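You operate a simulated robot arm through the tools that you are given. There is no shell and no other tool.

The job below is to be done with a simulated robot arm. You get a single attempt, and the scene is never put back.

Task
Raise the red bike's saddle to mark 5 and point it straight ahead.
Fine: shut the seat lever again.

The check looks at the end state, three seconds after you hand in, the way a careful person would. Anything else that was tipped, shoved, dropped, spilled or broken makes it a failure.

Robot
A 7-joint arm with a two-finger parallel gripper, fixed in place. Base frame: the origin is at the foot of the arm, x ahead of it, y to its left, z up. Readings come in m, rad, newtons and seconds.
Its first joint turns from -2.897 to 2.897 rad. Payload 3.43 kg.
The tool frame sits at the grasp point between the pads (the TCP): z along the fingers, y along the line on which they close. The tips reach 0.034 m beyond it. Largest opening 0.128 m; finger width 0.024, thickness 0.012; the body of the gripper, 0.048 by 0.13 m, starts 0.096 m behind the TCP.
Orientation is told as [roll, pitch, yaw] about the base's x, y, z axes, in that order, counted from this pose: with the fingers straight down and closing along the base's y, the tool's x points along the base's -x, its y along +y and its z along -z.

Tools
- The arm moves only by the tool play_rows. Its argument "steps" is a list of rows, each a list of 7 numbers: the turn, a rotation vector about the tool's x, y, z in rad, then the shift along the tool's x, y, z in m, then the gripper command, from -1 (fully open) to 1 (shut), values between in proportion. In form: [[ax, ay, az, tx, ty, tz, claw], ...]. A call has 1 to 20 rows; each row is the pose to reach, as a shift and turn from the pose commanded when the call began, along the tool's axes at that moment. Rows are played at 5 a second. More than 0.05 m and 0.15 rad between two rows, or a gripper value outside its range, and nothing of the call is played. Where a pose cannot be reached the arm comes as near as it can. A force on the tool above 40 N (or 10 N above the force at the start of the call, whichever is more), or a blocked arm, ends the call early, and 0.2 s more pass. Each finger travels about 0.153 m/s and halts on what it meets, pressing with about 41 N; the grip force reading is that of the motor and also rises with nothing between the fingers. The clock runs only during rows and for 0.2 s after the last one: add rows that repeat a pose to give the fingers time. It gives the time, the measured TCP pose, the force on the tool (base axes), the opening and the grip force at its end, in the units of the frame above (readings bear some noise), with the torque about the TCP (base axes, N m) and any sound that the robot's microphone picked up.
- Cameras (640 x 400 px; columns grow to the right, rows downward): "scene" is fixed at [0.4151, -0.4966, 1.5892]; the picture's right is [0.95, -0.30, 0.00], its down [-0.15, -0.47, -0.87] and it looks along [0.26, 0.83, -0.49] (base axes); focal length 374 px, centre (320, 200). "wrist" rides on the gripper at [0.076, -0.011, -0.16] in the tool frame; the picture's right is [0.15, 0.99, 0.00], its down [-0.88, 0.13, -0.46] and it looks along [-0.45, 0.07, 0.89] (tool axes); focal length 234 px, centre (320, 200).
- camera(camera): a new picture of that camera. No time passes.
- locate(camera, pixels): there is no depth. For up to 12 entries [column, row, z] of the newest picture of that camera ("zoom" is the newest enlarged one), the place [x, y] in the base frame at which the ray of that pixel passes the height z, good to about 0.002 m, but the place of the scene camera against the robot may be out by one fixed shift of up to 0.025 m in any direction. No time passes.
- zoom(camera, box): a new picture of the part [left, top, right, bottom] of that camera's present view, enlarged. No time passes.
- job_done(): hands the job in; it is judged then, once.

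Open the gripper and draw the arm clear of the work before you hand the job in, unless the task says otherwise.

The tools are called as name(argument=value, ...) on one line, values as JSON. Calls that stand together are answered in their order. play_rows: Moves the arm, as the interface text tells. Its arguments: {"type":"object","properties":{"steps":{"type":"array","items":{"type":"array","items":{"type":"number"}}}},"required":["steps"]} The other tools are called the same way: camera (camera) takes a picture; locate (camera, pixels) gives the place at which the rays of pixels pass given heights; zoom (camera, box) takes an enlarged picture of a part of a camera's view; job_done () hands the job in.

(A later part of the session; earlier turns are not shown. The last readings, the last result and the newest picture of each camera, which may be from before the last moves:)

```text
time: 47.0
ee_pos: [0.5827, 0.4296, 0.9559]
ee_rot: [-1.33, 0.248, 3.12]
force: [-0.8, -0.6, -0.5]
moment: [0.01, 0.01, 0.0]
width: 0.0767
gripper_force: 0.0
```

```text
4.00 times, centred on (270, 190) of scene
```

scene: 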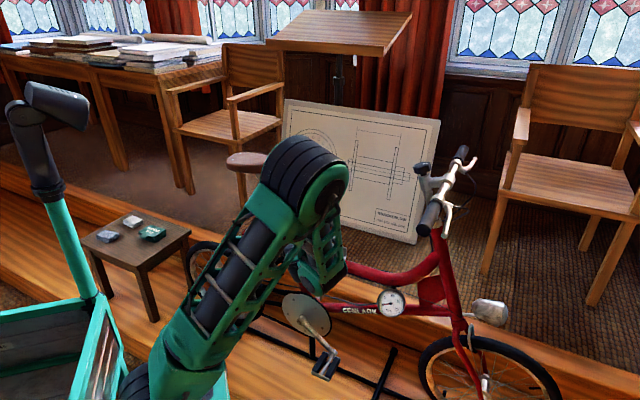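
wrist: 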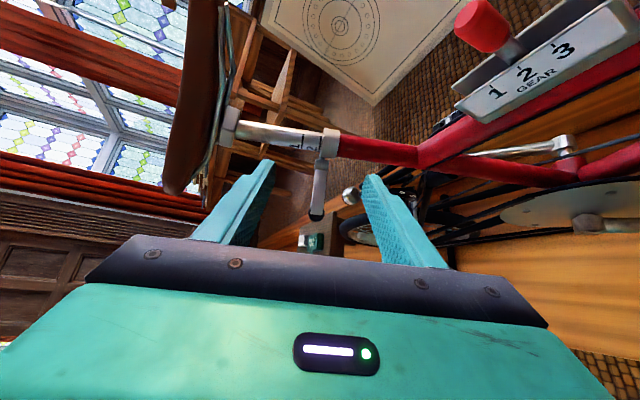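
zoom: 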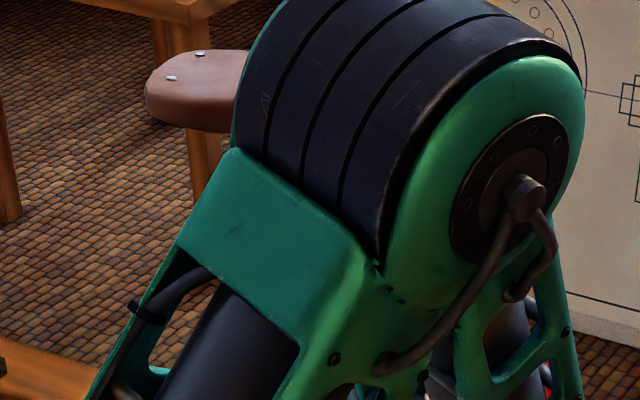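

I'll re-take the extended wrist zoom and locate the saddle's nose (205,165), tail (178,385), clamp block and lower edge at plausible heights.

zoom(camera="wrist", box=[0, 0, 640, 10])

locate(camera="zoom", pixels=[[205, 163, 1.02], [205, 163, 1.05], [205, 163, 1.08], [176, 385, 1.02], [176, 385, 1.05], [176, 385, 1.08], [228, 322, 1.0], [228, 322, 1.03], [205, 330, 1.05], [190, 330, 1.08], [225, 215, 1.05], [200, 215, 1.08]])

```text
1.00 times, centred on (320, 5) of wrist (not enlarged: the box is as wide or as high as the picture)
```

zoom: 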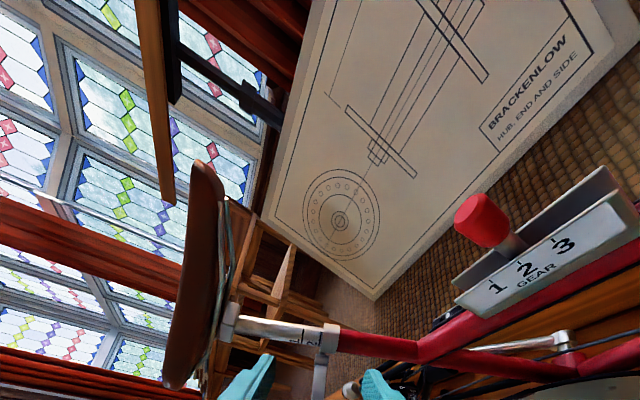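

```text
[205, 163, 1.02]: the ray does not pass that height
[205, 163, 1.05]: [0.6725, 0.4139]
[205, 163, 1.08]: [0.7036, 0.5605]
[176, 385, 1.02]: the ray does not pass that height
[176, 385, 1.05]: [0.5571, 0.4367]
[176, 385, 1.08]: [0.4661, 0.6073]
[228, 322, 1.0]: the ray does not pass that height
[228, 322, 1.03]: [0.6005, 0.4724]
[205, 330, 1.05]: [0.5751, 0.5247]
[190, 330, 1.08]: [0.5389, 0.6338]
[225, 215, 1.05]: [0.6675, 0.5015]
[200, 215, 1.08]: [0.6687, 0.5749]
```

Triangulated: saddle nose (0.703, 0.571, 1.082), rivet midpoint (0.480, 0.679, 1.10), so the saddle points to about -25.5° while the bike heads about -46°. I'll pose the tool level beside the nose, with fingers opening vertically, so I can lift and turn it by the nose.

play_rows(steps=[[0.0305, 0.0655, 0.049, 0.0103, -0.0203, 0.0019, -0.4], [0.061, 0.1311, 0.098, 0.0206, -0.0406, 0.0038, -0.6], [0.0915, 0.1966, 0.147, 0.0309, -0.0609, 0.0057, -0.6], [0.122, 0.2621, 0.1959, 0.0411, -0.0812, 0.0076, -0.6], [0.1525, 0.3277, 0.2449, 0.0514, -0.1015, 0.0095, -0.6], [0.183, 0.3932, 0.2939, 0.0617, -0.1218, 0.0114, -0.6], [0.183, 0.3932, 0.2939, 0.0617, -0.1218, 0.0114, -0.6]])

camera(camera="wrist")

camera(camera="scene")

```text
time: 48.5
ee_pos: [0.6153, 0.4695, 1.0821]
ee_rot: [-1.573, 0.002, 2.689]
force: [0.2, 0.0, 0.4]
moment: [0.0, -0.01, 0.03]
width: 0.1026
gripper_force: 0.3
```

```text
taken
```

wrist: 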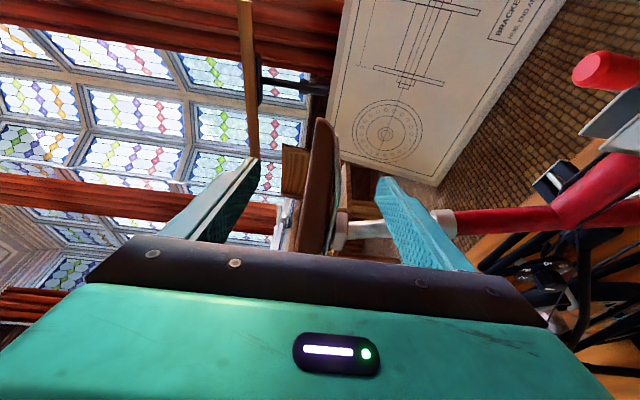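

```text
taken
```

scene: 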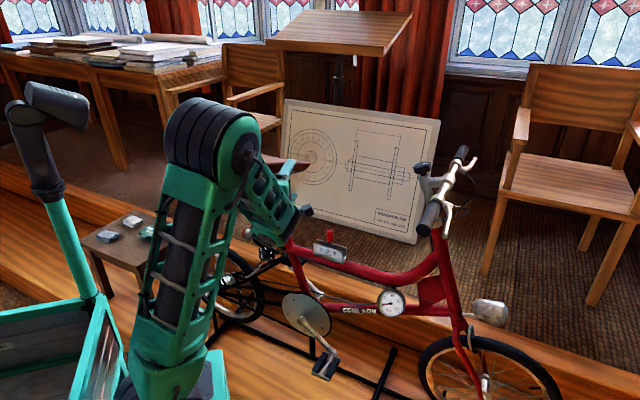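

The saddle is edge-on and centred between the fingers (nose at wrist (322,122)); world-up is image-left. I'll zoom to check alignment before advancing.

zoom(camera="wrist", box=[230, 100, 410, 250])

locate(camera="wrist", pixels=[[322, 122, 1.06], [322, 122, 1.05], [322, 122, 1.04], [336, 220, 1.04], [300, 220, 1.06]])

```text
2.67 times, centred on (320, 175) of wrist
```

zoom: 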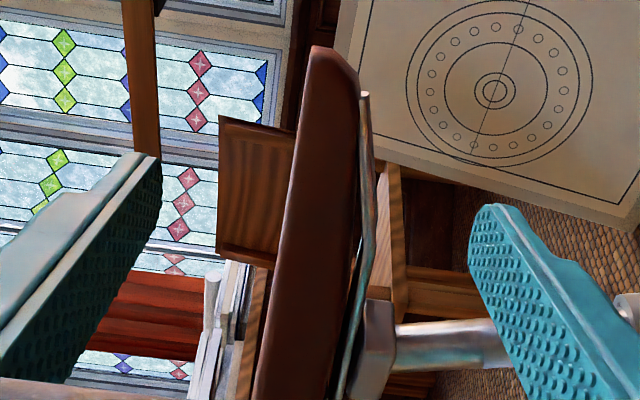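

```text
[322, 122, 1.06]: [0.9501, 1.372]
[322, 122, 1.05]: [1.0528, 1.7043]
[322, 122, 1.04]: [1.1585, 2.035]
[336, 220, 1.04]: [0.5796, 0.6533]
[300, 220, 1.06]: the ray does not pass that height
```

The nose sits between the fingers with rails just beneath it, and the heights match. I'll advance 0.122 m along the tool axis, about 3.5 cm behind the nose tip.

play_rows(steps=[[0, 0, 0, 0, 0, 0.022, -0.6], [0, 0, 0, 0, 0, 0.044, -0.6], [0, 0, 0, -0.001, 0, 0.066, -0.6], [0, 0, 0, -0.001, 0, 0.088, -0.6], [0, 0, 0, -0.002, 0, 0.108, -0.6], [0, 0, 0, -0.002, 0, 0.122, -0.6], [0, 0, 0, -0.002, 0, 0.122, -0.6]])

zoom(camera="wrist", box=[230, 70, 410, 240])

zoom(camera="scene", box=[210, 120, 350, 240])

```text
time: 50.1
ee_pos: [0.6677, 0.5811, 1.082]
ee_rot: [-1.571, 0.002, 2.691]
force: [-0.2, 1.1, -0.1]
moment: [0.02, 0.02, 0.01]
width: 0.1024
gripper_force: 0.0
```

```text
2.35 times, centred on (320, 155) of wrist
```

zoom: 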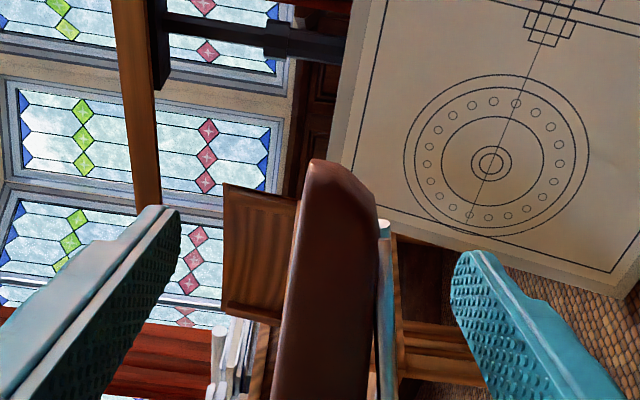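

```text
3.33 times, centred on (280, 180) of scene
```

zoom: 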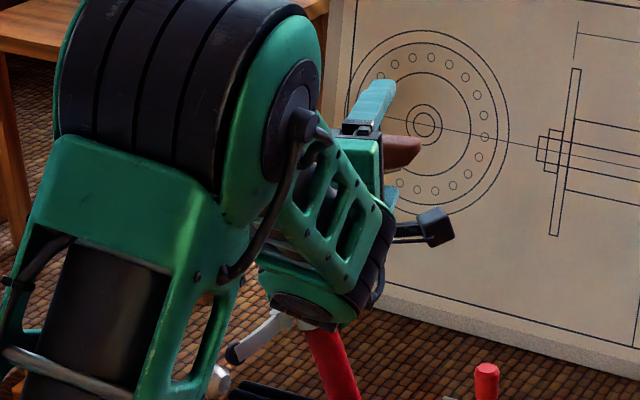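

The nose is between the fingers with ~3.5 cm of tip protruding ahead. I'll close the gripper on it.

play_rows(steps=[[0, 0, 0, 0, 0, 0, 0], [0, 0, 0, 0, 0, 0, 0.5], [0, 0, 0, 0, 0, 0, 1], [0, 0, 0, 0, 0, 0, 1], [0, 0, 0, 0, 0, 0, 1]])

zoom(camera="wrist", box=[230, 70, 410, 240])

zoom(camera="scene", box=[210, 120, 350, 240])

```text
time: 51.4
ee_pos: [0.6656, 0.5818, 1.0807]
ee_rot: [-1.57, -0.002, 2.691]
force: [-7.0, -2.6, -19.8]
moment: [-1.62, 2.11, -0.35]
width: 0.0318
gripper_force: 44.9
```

```text
2.35 times, centred on (320, 155) of wrist
```

zoom: 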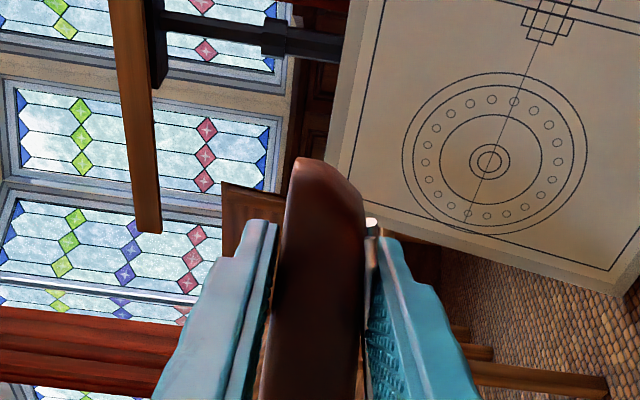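

```text
3.33 times, centred on (280, 180) of scene
```

zoom: 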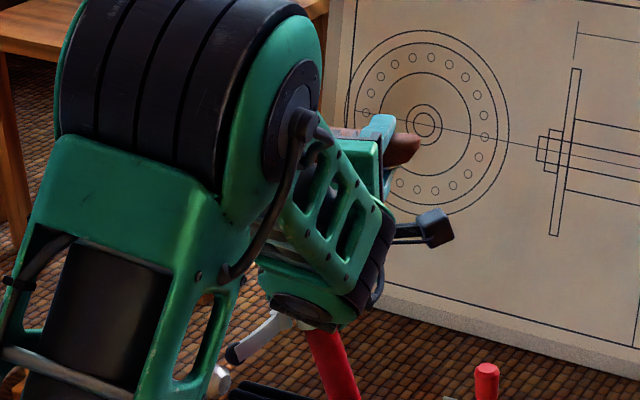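

The nose is gripped (0.032 m, 45 N) and the post's friction shows as ~20 N downward. I'll lift 2 cm along the post axis and check forces.

play_rows(steps=[[0, 0, 0, -0.0015, -0.0047, 0.0006, 1], [0, 0, 0, -0.003, -0.0095, 0.0012, 1], [0, 0, 0, -0.0046, -0.0142, 0.0018, 1], [0, 0, 0, -0.0061, -0.0189, 0.0025, 1], [0, 0, 0, -0.0061, -0.0189, 0.0025, 1]])

zoom(camera="wrist", box=[230, 70, 410, 240])

zoom(camera="scene", box=[210, 120, 350, 240])

```text
time: 52.5
ee_pos: [0.6607, 0.5859, 1.1005]
ee_rot: [-1.571, 0.002, 2.692]
force: [-6.6, -6.8, -16.4]
moment: [-1.13, 1.9, 0.34]
width: 0.0315
gripper_force: 45.1
```

```text
2.35 times, centred on (320, 155) of wrist
```

zoom: 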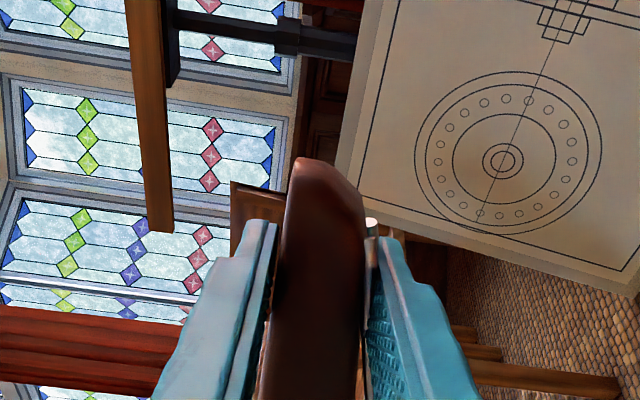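

```text
3.33 times, centred on (280, 180) of scene
```

zoom: 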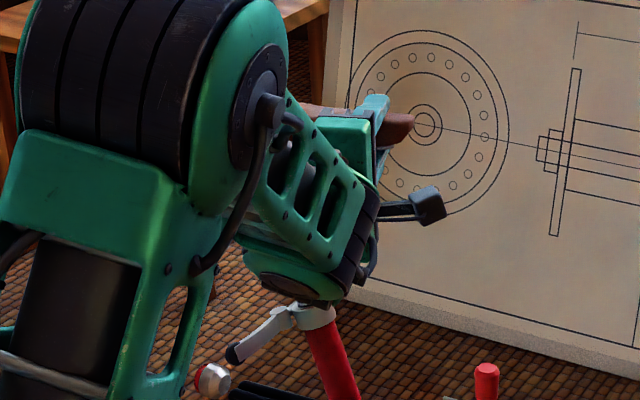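

The saddle follows the tool, about 2 cm so far with ~18 N. Mark spacing measures about 25 mm, so I need ~75 mm in total; I'll lift another 53 mm along the post axis.

play_rows(steps=[[0, 0, 0, -0.0018, -0.0056, 0.0007, 1], [0, 0, 0, -0.0036, -0.0111, 0.0014, 1], [0, 0, 0, -0.0054, -0.0167, 0.0022, 1], [0, 0, 0, -0.0072, -0.0223, 0.0029, 1], [0, 0, 0, -0.009, -0.0278, 0.0036, 1], [0, 0, 0, -0.0108, -0.0334, 0.0043, 1], [0, 0, 0, -0.0126, -0.039, 0.0051, 1], [0, 0, 0, -0.0144, -0.0446, 0.0058, 1], [0, 0, 0, -0.0161, -0.0501, 0.0065, 1], [0, 0, 0, -0.0161, -0.0501, 0.0065, 1]])

zoom(camera="wrist", box=[230, 70, 410, 240])

zoom(camera="scene", box=[210, 120, 350, 240])

```text
time: 54.8
ee_pos: [0.6514, 0.5986, 1.1527]
ee_rot: [-1.573, -0.001, 2.692]
force: [-7.0, -18.6, -12.7]
moment: [-0.58, 1.93, 1.68]
width: 0.0319
gripper_force: 44.8
```

```text
2.35 times, centred on (320, 155) of wrist
```

zoom: 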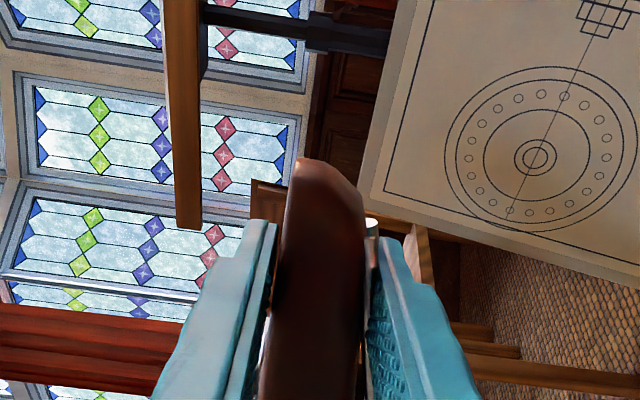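

```text
3.33 times, centred on (280, 180) of scene
```

zoom: 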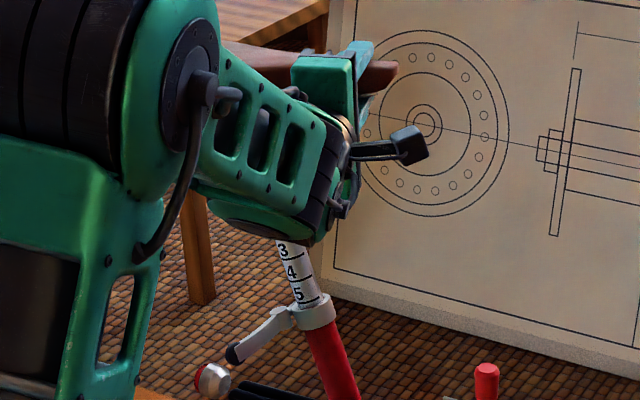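

Marks 3, 4 and 5 are now visible in the scene view near (283,205). I'll zoom in on the collar.

zoom(camera="scene", box=[254, 190, 302, 225])

zoom(camera="scene", box=[266, 200, 290, 218])

```text
11.43 times, centred on (278, 208) of scene
```

zoom: 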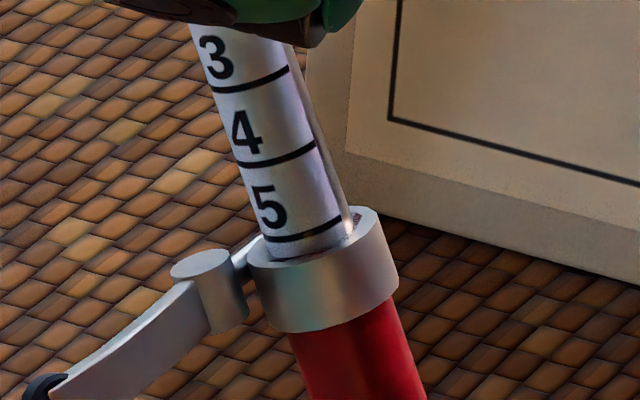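

```text
16.00 times, centred on (278, 209) of scene
```

zoom: 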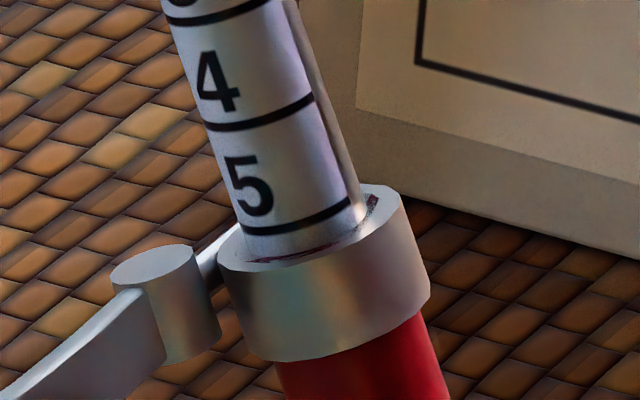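

Line 5 now stands ~7-8 mm above the collar rim, about 5 mm higher than line 2 originally did. First I'll turn the saddle about the post axis by ~21.5° clockwise (nose toward the arm), with the tool rotating along with it.

play_rows(steps=[[0.0096, 0.0297, -0.0039, -0.0005, -0.0003, -0.0039, 1], [0.0191, 0.0593, -0.0077, -0.001, -0.0007, -0.0079, 1], [0.0287, 0.089, -0.0116, -0.0016, -0.001, -0.0118, 1], [0.0382, 0.1184, -0.0154, -0.0024, -0.0012, -0.0156, 1], [0.0476, 0.1479, -0.0193, -0.0033, -0.0015, -0.0195, 1], [0.0571, 0.1773, -0.0231, -0.0042, -0.0017, -0.0233, 1], [0.0666, 0.2067, -0.0269, -0.0053, -0.0018, -0.027, 1], [0.0761, 0.2361, -0.0308, -0.0066, -0.0019, -0.0308, 1], [0.0856, 0.2655, -0.0346, -0.0079, -0.002, -0.0345, 1], [0.0952, 0.2952, -0.0384, -0.0093, -0.002, -0.0382, 1], [0.1047, 0.3249, -0.0423, -0.0109, -0.002, -0.0418, 1], [0.1143, 0.3546, -0.0461, -0.0125, -0.002, -0.0455, 1], [0.1143, 0.3546, -0.0461, -0.0125, -0.002, -0.0455, 1]])

zoom(camera="wrist", box=[230, 70, 410, 240])

zoom(camera="scene", box=[254, 190, 302, 225])

camera(camera="scene")

```text
time: 57.5
ee_pos: [0.6204, 0.5641, 1.1536]
ee_rot: [-1.69, 0.027, 2.33]
force: [9.9, -2.2, -12.4]
moment: [-0.59, 1.94, -1.28]
width: 0.0321
gripper_force: 45.3
```

```text
2.35 times, centred on (320, 155) of wrist
```

zoom: 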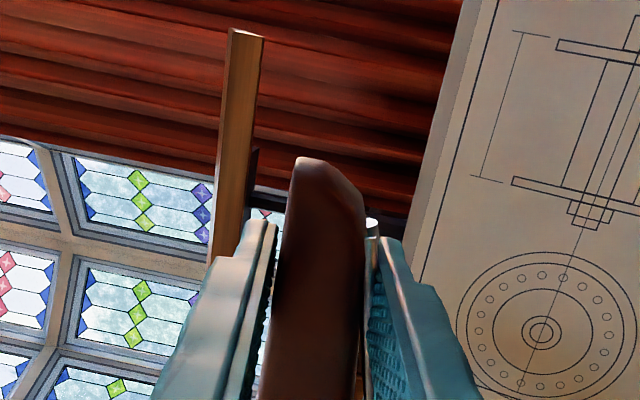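

```text
11.43 times, centred on (278, 208) of scene
```

zoom: 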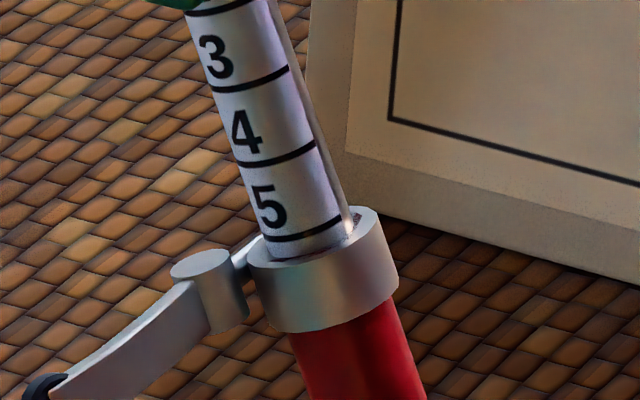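

```text
taken
```

scene: 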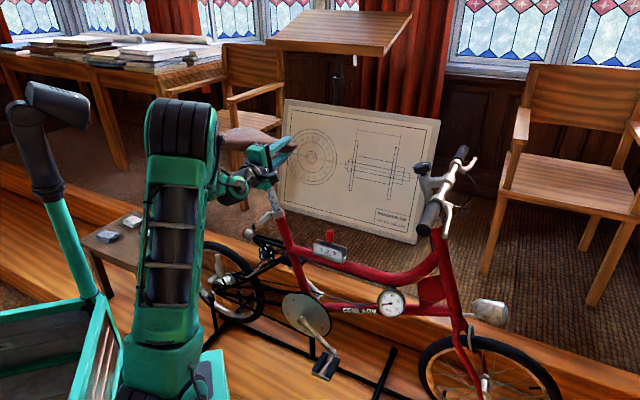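

The saddle turned with the tool, staying firmly in the grip. Now I'll lower it about 5.5 mm along the post so line 5 sits just above the collar rim.

play_rows(steps=[[0, 0, 0, 0.0006, 0.0017, -0.0002, 1], [0, 0, 0, 0.0011, 0.0035, -0.0005, 1], [0, 0, 0, 0.0017, 0.0052, -0.0007, 1], [0, 0, 0, 0.0017, 0.0052, -0.0007, 1]])

zoom(camera="scene", box=[266, 200, 290, 218])

```text
time: 58.5
ee_pos: [0.6198, 0.5621, 1.1502]
ee_rot: [-1.693, 0.026, 2.336]
force: [2.5, 0.3, 2.6]
moment: [0.01, 1.58, -0.6]
width: 0.0323
gripper_force: 44.8
```

```text
16.00 times, centred on (278, 209) of scene
```

zoom: 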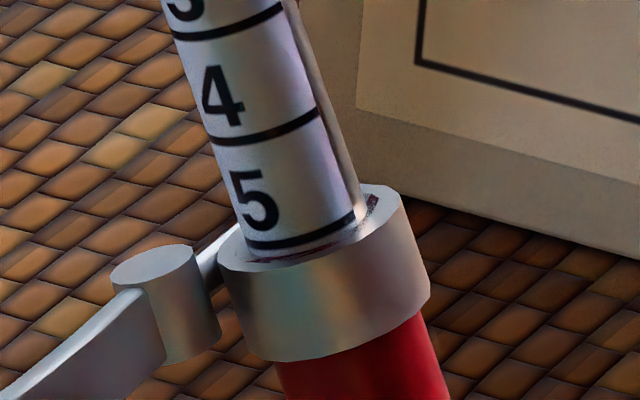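

Line 5 has come down to about 4 mm above the rim. I'll lower roughly 2 mm more.

play_rows(steps=[[0, 0, 0, 0.0003, 0.001, -0.0001, 1], [0, 0, 0, 0.0007, 0.0021, -0.0003, 1], [0, 0, 0, 0.0007, 0.0021, -0.0003, 1]])

zoom(camera="scene", box=[266, 200, 290, 218])

```text
time: 59.4
ee_pos: [0.6205, 0.5625, 1.1467]
ee_rot: [-1.692, 0.024, 2.332]
force: [0.3, -5.4, 2.9]
moment: [-0.28, 1.76, -0.11]
width: 0.0321
gripper_force: 45.0
```

```text
16.00 times, centred on (278, 209) of scene
```

zoom: 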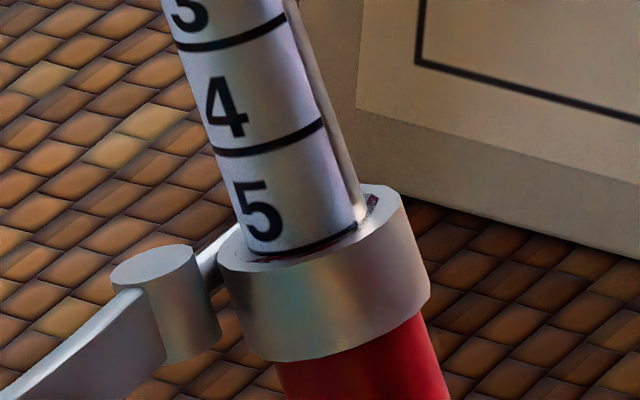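

Line 5 is now right at the collar's rim, with a sliver below it just like line 2 had at the start. I'll release the nose and back straight out to inspect height and direction.

play_rows(steps=[[0, 0, 0, 0, 0, 0, 0.3], [0, 0, 0, 0, 0, 0, -0.3], [0, 0, 0, 0, 0, 0, -0.5], [0, 0, 0, 0, 0, -0.025, -0.5], [0, 0, 0, 0, 0, -0.055, -0.5], [0, 0, 0, 0, 0, -0.085, -0.5], [0, 0, 0, 0, 0, -0.12, -0.5], [0, 0, 0, 0, 0, -0.12, -0.5]])

camera(camera="scene")

zoom(camera="scene", box=[266, 200, 290, 218])

camera(camera="wrist")

```text
time: 61.1
ee_pos: [0.5357, 0.4781, 1.1325]
ee_rot: [-1.692, 0.025, 2.333]
force: [0.0, 0.0, -0.2]
moment: [0.0, -0.01, 0.0]
width: 0.0959
gripper_force: 0.0
```

```text
taken
```

scene: 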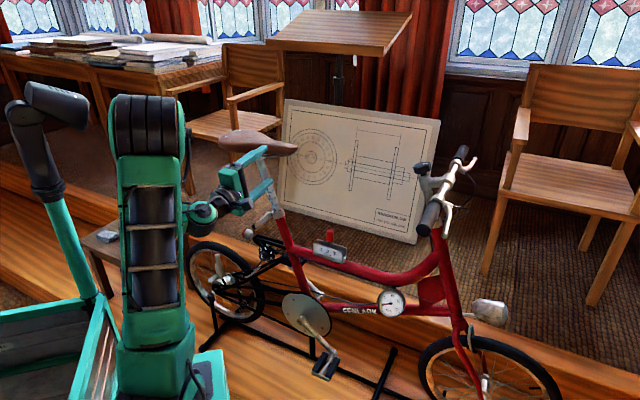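

```text
16.00 times, centred on (278, 209) of scene
```

zoom: 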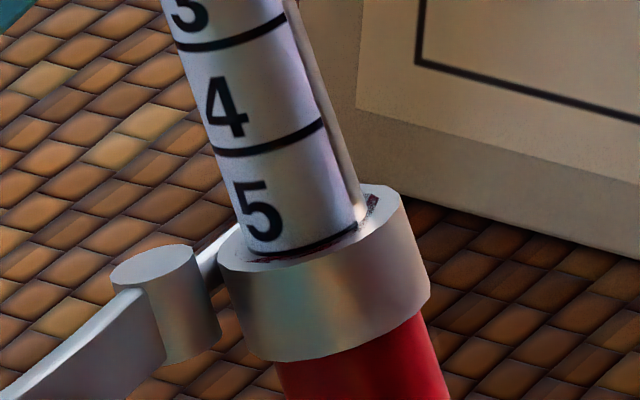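

```text
taken
```

wrist: 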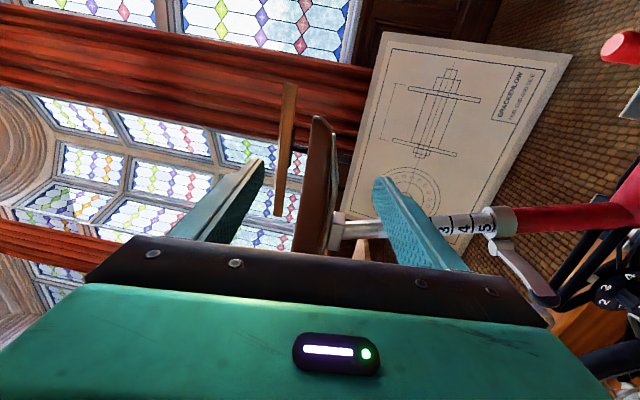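

The saddle holds its height after release. To check its direction against the frame, I'll rise to the earlier high viewpoint (TCP ≈ (0.48, 0.44, 1.45)) where both hubs and the saddle top are visible.

play_rows(steps=[[0, 0, 0, 0, -0.02, -0.03, -0.5], [0, 0, 0, 0, -0.045, -0.05, -0.5], [0, 0, 0, -0.0005, -0.075, -0.05, -0.5], [-0.0744, 0.0688, 0.1307, -0.0005, -0.1, -0.048, -0.5], [-0.1487, 0.1376, 0.2614, -0.001, -0.122, -0.046, -0.5], [-0.2231, 0.2064, 0.3921, -0.001, -0.145, -0.044, -0.5], [-0.2975, 0.2752, 0.5228, -0.001, -0.167, -0.042, -0.5], [-0.3719, 0.344, 0.6535, -0.001, -0.19, -0.04, -0.5], [-0.4462, 0.4128, 0.7842, -0.0015, -0.212, -0.038, -0.5], [-0.5206, 0.4816, 0.9149, -0.0015, -0.234, -0.036, -0.5], [-0.595, 0.5504, 1.0456, -0.002, -0.256, -0.034, -0.5], [-0.6693, 0.6192, 1.1763, -0.002, -0.279, -0.032, -0.5], [-0.7437, 0.688, 1.307, -0.0021, -0.301, -0.03, -0.5], [-0.8181, 0.7568, 1.4377, -0.0021, -0.3233, -0.0283, -0.5], [-0.8181, 0.7568, 1.4377, -0.0021, -0.3233, -0.0283, -0.5]])

camera(camera="wrist")

zoom(camera="wrist", box=[0, 0, 640, 10])

camera(camera="scene")

```text
refused: row 4 steps farther than a row can; nothing moved
```

```text
taken
```

wrist: 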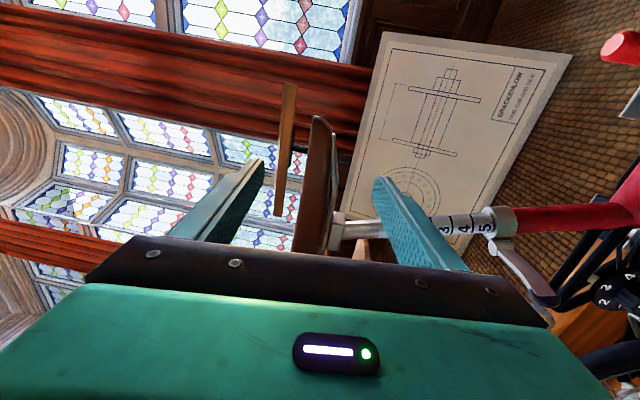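

```text
1.00 times, centred on (320, 5) of wrist (not enlarged: the box is as wide or as high as the picture)
```

zoom: 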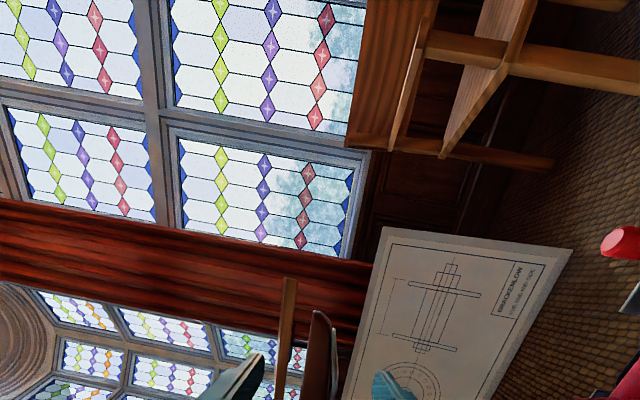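

```text
taken
```

scene: 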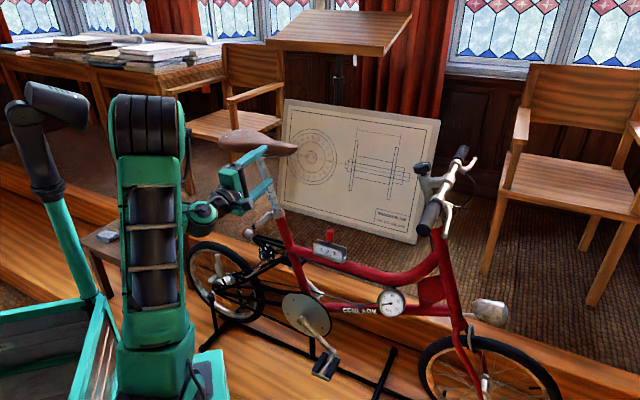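

The rotation step was too big, so nothing moved. I'll resend it with 13 smaller rotation steps.

play_rows(steps=[[0, 0, 0, 0, -0.02, -0.03, -0.5], [0, 0, 0, 0, -0.045, -0.05, -0.5], [0, 0, 0, -0.0005, -0.075, -0.05, -0.5], [-0.0629, 0.0582, 0.1106, -0.0005, -0.095, -0.048, -0.5], [-0.1259, 0.1164, 0.2212, -0.001, -0.114, -0.047, -0.5], [-0.1888, 0.1746, 0.3318, -0.001, -0.133, -0.045, -0.5], [-0.2517, 0.2329, 0.4424, -0.001, -0.152, -0.043, -0.5], [-0.3147, 0.2911, 0.553, -0.001, -0.171, -0.042, -0.5], [-0.3776, 0.3493, 0.6636, -0.0015, -0.19, -0.04, -0.5], [-0.4405, 0.4075, 0.7741, -0.0015, -0.209, -0.038, -0.5], [-0.5034, 0.4657, 0.8847, -0.0015, -0.228, -0.037, -0.5], [-0.5664, 0.5239, 0.9953, -0.002, -0.247, -0.035, -0.5], [-0.6293, 0.5822, 1.1059, -0.002, -0.266, -0.033, -0.5], [-0.6922, 0.6404, 1.2165, -0.002, -0.285, -0.032, -0.5], [-0.7552, 0.6986, 1.3271, -0.0021, -0.304, -0.03, -0.5], [-0.8181, 0.7568, 1.4377, -0.0021, -0.3233, -0.0283, -0.5], [-0.8181, 0.7568, 1.4377, -0.0021, -0.3233, -0.0283, -0.5]])

camera(camera="wrist")

zoom(camera="wrist", box=[0, 0, 640, 10])

camera(camera="scene")

```text
time: 63.5
ee_pos: [0.4895, 0.4038, 1.2432]
ee_rot: [-0.912, -0.462, 1.617]
force: [0.1, -0.2, 0.6]
moment: [-0.02, -0.01, 0.06]
width: 0.096
gripper_force: 0.0
stopped in row 11: the arm was blocked; the commanded pose is now the measured one
```

```text
taken
```

wrist: 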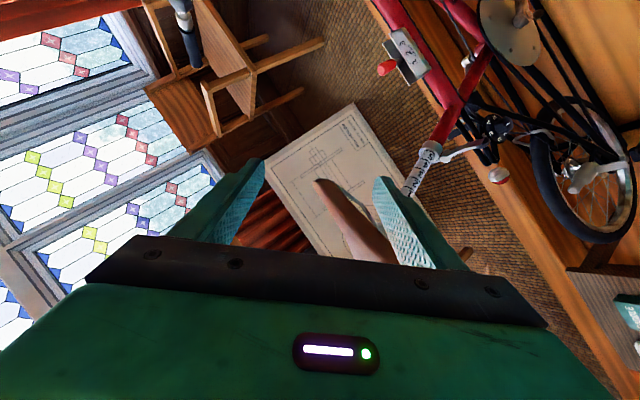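

```text
1.00 times, centred on (320, 5) of wrist (not enlarged: the box is as wide or as high as the picture)
```

zoom: 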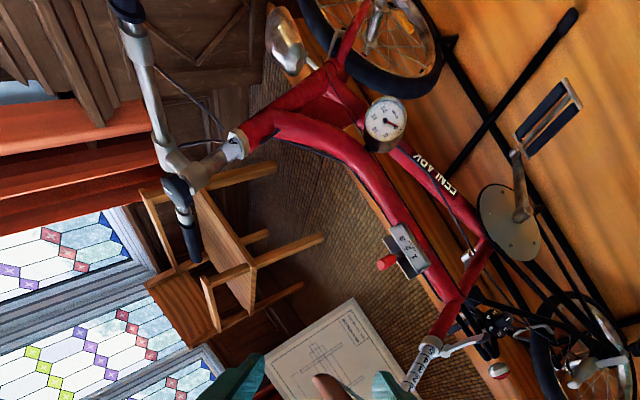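

```text
taken
```

scene: 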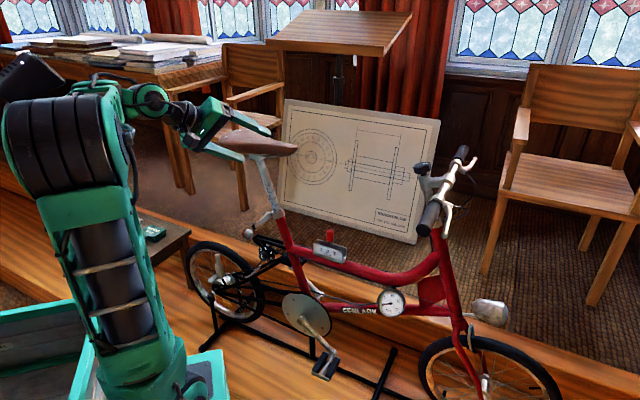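

The arm stopped as "blocked" near the mast. I'll zoom on that region to see what is touching.

zoom(camera="scene", box=[0, 20, 160, 220])

zoom(camera="scene", box=[0, 0, 20, 400])

```text
2.00 times, centred on (80, 120) of scene
```

zoom: 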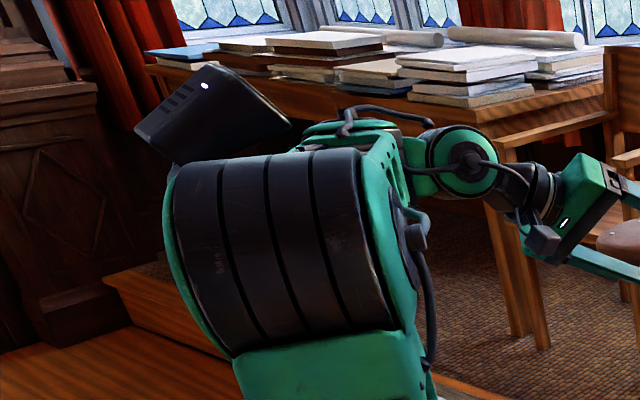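

```text
1.00 times, centred on (10, 200) of scene (not enlarged: the box is as wide or as high as the picture)
```

zoom: 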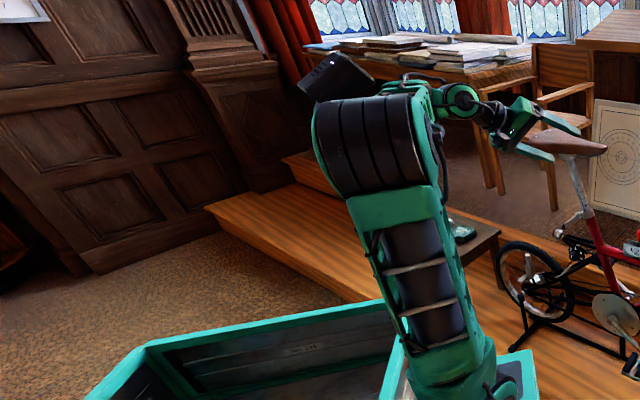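

The elbow has come up against the robot's own mast head, and its swivel head has been nudged. I'll move the tool toward +x/-y so the elbow swings away from the mast.

play_rows(steps=[[0, 0, 0, 0.0075, -0.015, 0.0132, -0.5], [0, 0, 0, 0.015, -0.03, 0.0265, -0.5], [0, 0, 0, 0.0226, -0.045, 0.0397, -0.5], [0, 0, 0, 0.0301, -0.0599, 0.0529, -0.5], [0, 0, 0, 0.0301, -0.0599, 0.0529, -0.5]])

zoom(camera="scene", box=[0, 0, 20, 400])

```text
time: 64.8
ee_pos: [0.5529, 0.3833, 1.2516]
ee_rot: [-0.919, -0.479, 1.652]
force: [-0.5, 0.6, -0.1]
moment: [0.02, 0.01, -0.02]
width: 0.0959
gripper_force: 0.0
```

```text
1.00 times, centred on (10, 200) of scene (not enlarged: the box is as wide or as high as the picture)
```

zoom: 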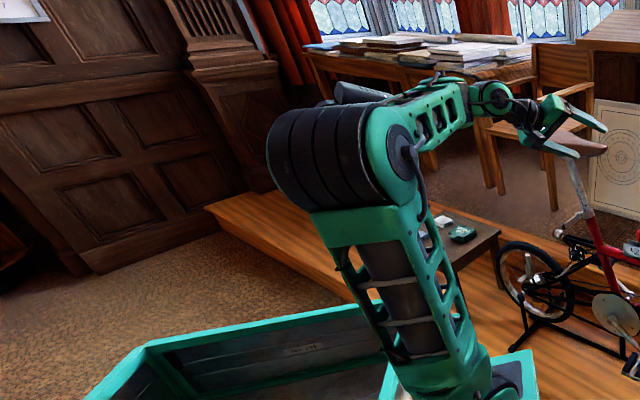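

The mast head sprang back to its usual pose and the arm is free. I'll look through the wrist camera from here.

camera(camera="wrist")

zoom(camera="wrist", box=[0, 0, 640, 10])

zoom(camera="wrist", box=[300, 130, 460, 250])

zoom(camera="scene", box=[205, 115, 315, 220])

```text
taken
```

wrist: 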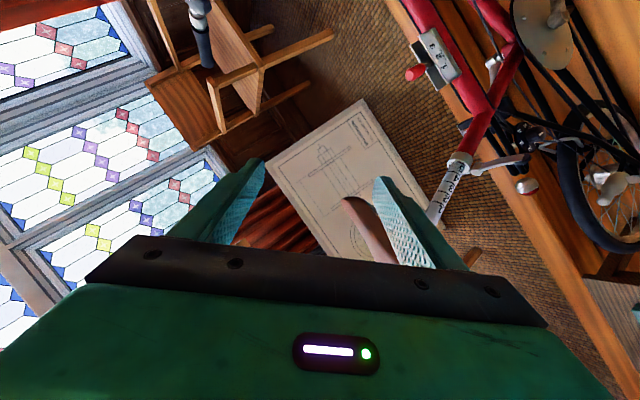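

```text
1.00 times, centred on (320, 5) of wrist (not enlarged: the box is as wide or as high as the picture)
```

zoom: 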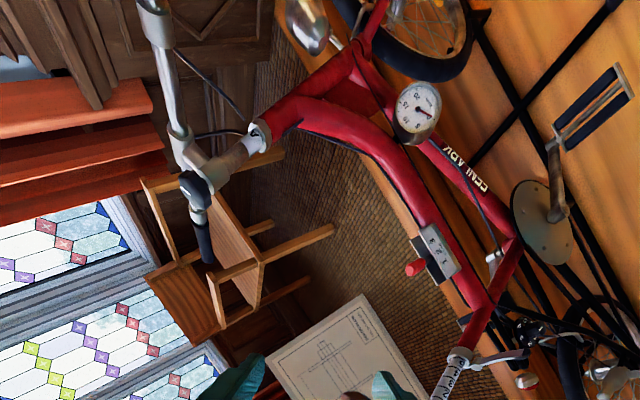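

```text
3.33 times, centred on (380, 190) of wrist
```

zoom: 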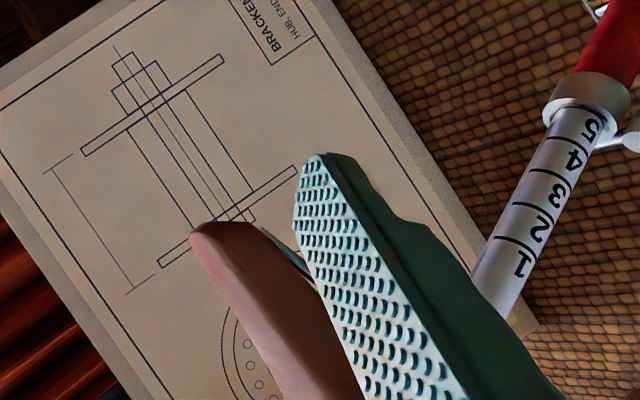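

```text
3.81 times, centred on (260, 168) of scene
```

zoom: 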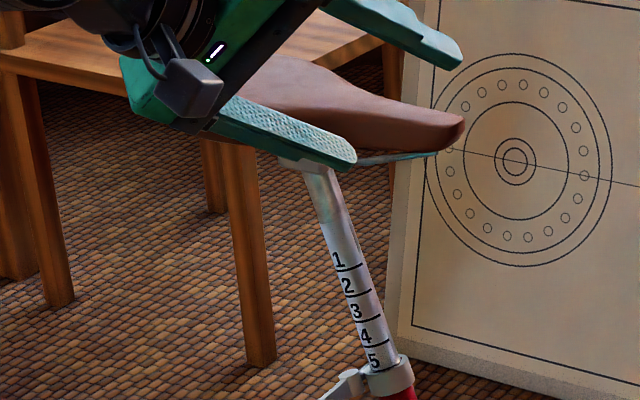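

From here the saddle is partly hidden. I'll raise the tool to about (0.58, 0.38, 1.42) and un-roll it, staying on the +x side so the elbow keeps away from the mast.

play_rows(steps=[[-0.0778, 0.0139, 0.0817, -0.0104, -0.0196, -0.0101, -0.5], [-0.1556, 0.0279, 0.1634, -0.0208, -0.0391, -0.0203, -0.5], [-0.2334, 0.0418, 0.2451, -0.0312, -0.0587, -0.0304, -0.5], [-0.3112, 0.0557, 0.3268, -0.0415, -0.0783, -0.0405, -0.5], [-0.389, 0.0696, 0.4085, -0.0519, -0.0979, -0.0506, -0.5], [-0.4668, 0.0836, 0.4902, -0.0623, -0.1174, -0.0608, -0.5], [-0.5446, 0.0975, 0.5719, -0.0727, -0.137, -0.0709, -0.5], [-0.5446, 0.0975, 0.5719, -0.0727, -0.137, -0.0709, -0.5]])

camera(camera="wrist")

zoom(camera="wrist", box=[0, 0, 640, 10])

zoom(camera="scene", box=[0, 0, 20, 400])

```text
time: 66.5
ee_pos: [0.5828, 0.3793, 1.4226]
ee_rot: [0.002, -0.647, 0.999]
force: [-0.6, 0.0, 0.7]
moment: [-0.04, -0.02, 0.01]
width: 0.0961
gripper_force: 0.1
```

```text
taken
```

wrist: 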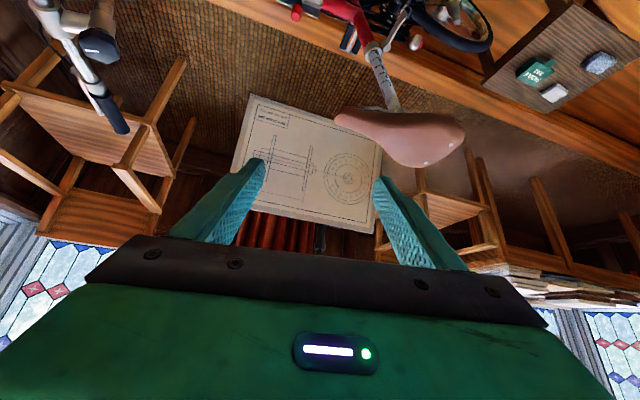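

```text
1.00 times, centred on (320, 5) of wrist (not enlarged: the box is as wide or as high as the picture)
```

zoom: 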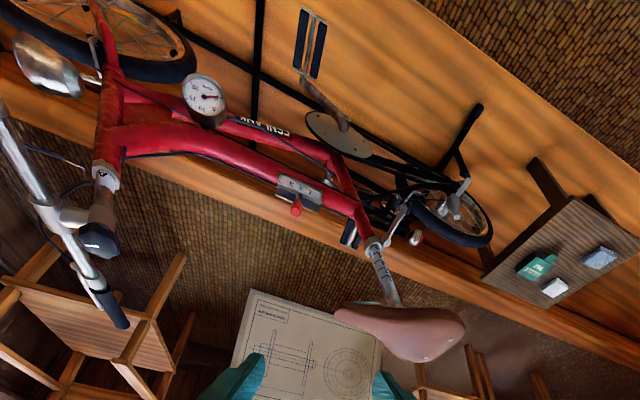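

```text
1.00 times, centred on (10, 200) of scene (not enlarged: the box is as wide or as high as the picture)
```

zoom: 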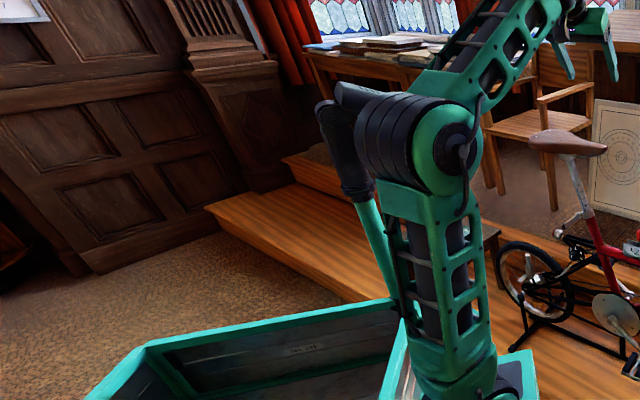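

An excellent view: saddle, frame and rear wheel are all visible and the mast is back to normal. I'll zoom for exact pixel positions of the saddle rivets/nose and in-plane frame points.

zoom(camera="wrist", box=[320, 90, 480, 190])

zoom(camera="wrist", box=[350, 30, 410, 115])

zoom(camera="wrist", box=[400, 0, 520, 2])

zoom(camera="wrist", box=[60, 0, 220, 2])

zoom(camera="wrist", box=[0, 0, 2, 200])

```text
4.00 times, centred on (400, 140) of wrist
```

zoom: 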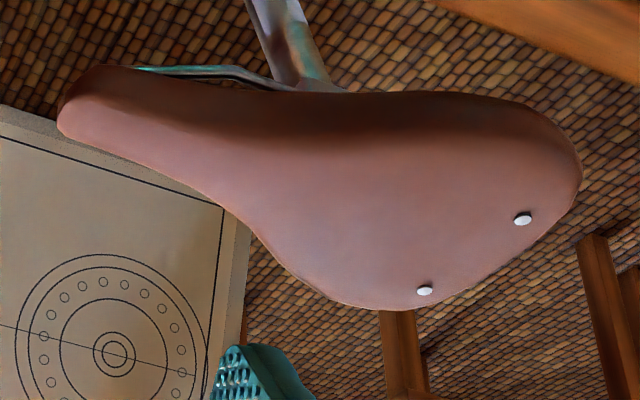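

```text
4.71 times, centred on (380, 72) of wrist
```

zoom: 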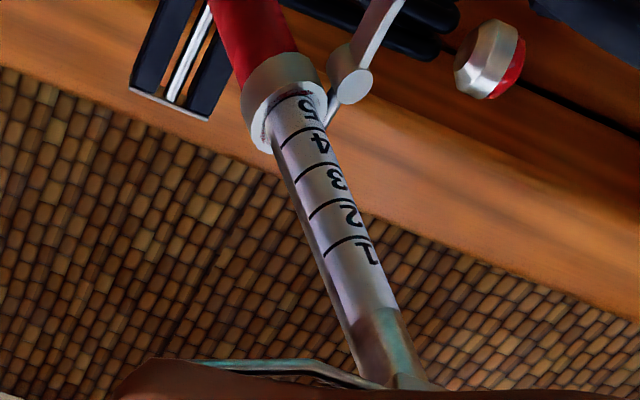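

```text
5.33 times, centred on (460, 1) of wrist
```

zoom: 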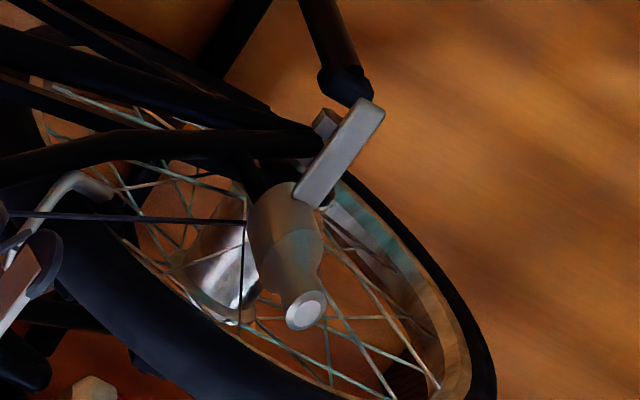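

```text
4.00 times, centred on (140, 1) of wrist
```

zoom: 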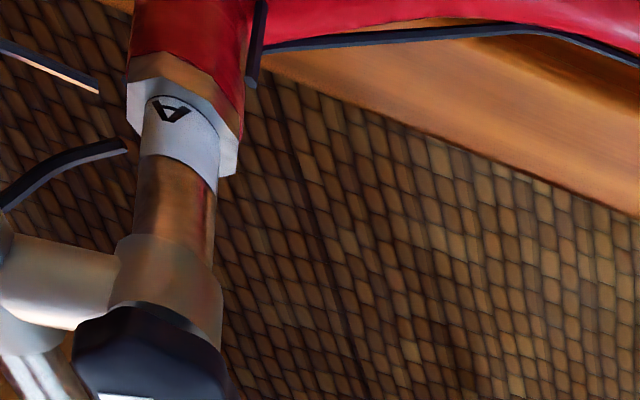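

```text
2.00 times, centred on (1, 100) of wrist
```

zoom: 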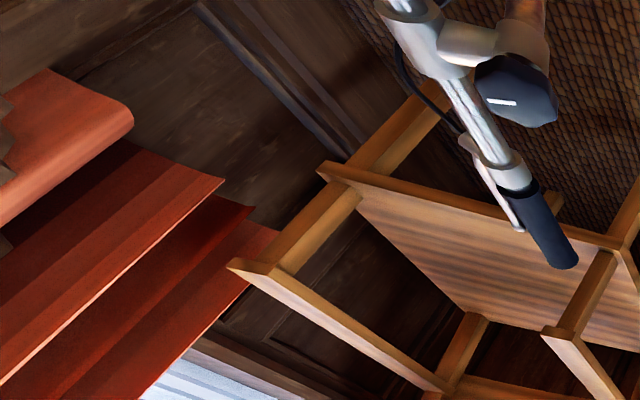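

I'll locate the saddle rivets and nose at their expected heights (~1.17 / 1.157), plus the collar and headset for the frame line, and zoom the scene on the headset and hubs.

locate(camera="wrist", pixels=[[450.75, 144.75, 1.16], [450.75, 144.75, 1.18], [426, 162.5, 1.16], [426, 162.5, 1.18], [337.5, 116.25, 1.14], [337.5, 116.25, 1.16], [372.1, 51.2, 0.91], [105.75, 1, 0.85], [105.75, 1, 0.9], [105.75, 1, 0.95], [456.8, 22, 0.5], [456.8, 22, 0.55]])

zoom(camera="scene", box=[400, 140, 500, 260])

zoom(camera="scene", box=[190, 230, 270, 320])

zoom(camera="scene", box=[440, 360, 540, 400])

zoom(camera="scene", box=[205, 115, 315, 185])

```text
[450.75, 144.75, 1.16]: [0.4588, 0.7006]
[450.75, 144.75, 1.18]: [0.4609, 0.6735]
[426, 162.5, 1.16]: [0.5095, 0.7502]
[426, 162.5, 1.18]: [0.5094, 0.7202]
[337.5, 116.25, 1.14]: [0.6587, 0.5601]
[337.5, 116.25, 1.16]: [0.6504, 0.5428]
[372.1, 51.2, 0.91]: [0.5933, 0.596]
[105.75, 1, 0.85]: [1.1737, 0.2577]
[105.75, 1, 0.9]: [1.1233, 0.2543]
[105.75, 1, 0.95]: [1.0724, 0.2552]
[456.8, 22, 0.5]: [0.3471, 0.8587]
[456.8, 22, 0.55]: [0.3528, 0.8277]
```

```text
3.33 times, centred on (450, 200) of scene
```

zoom: 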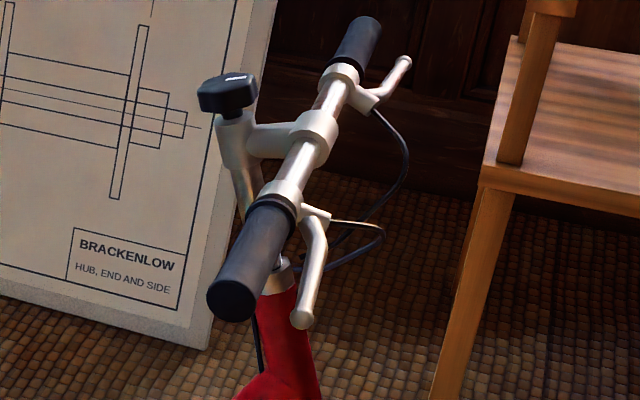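

```text
4.44 times, centred on (230, 275) of scene
```

zoom: 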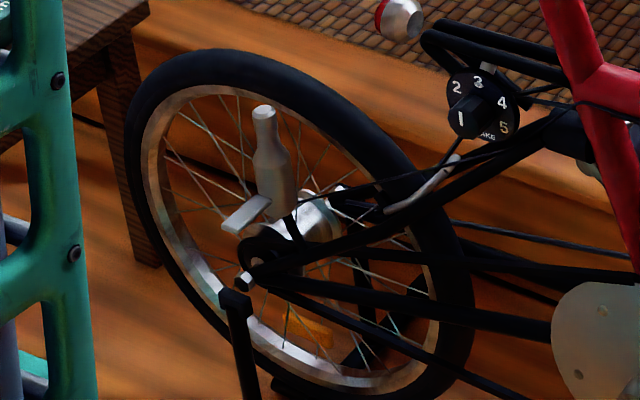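

```text
6.40 times, centred on (490, 380) of scene
```

zoom: 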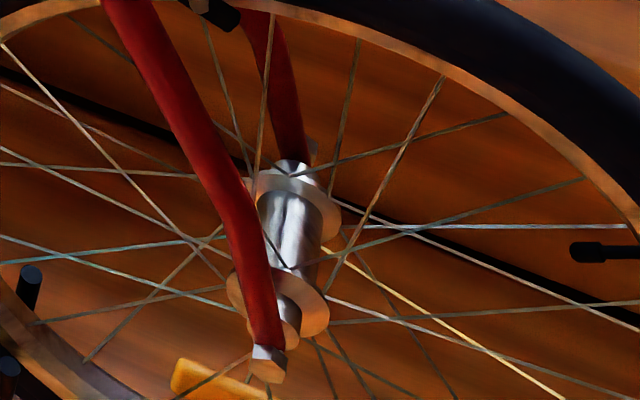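

```text
5.71 times, centred on (260, 150) of scene
```

zoom: 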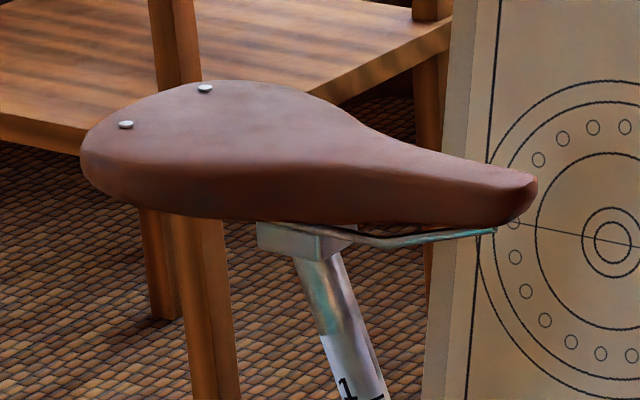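

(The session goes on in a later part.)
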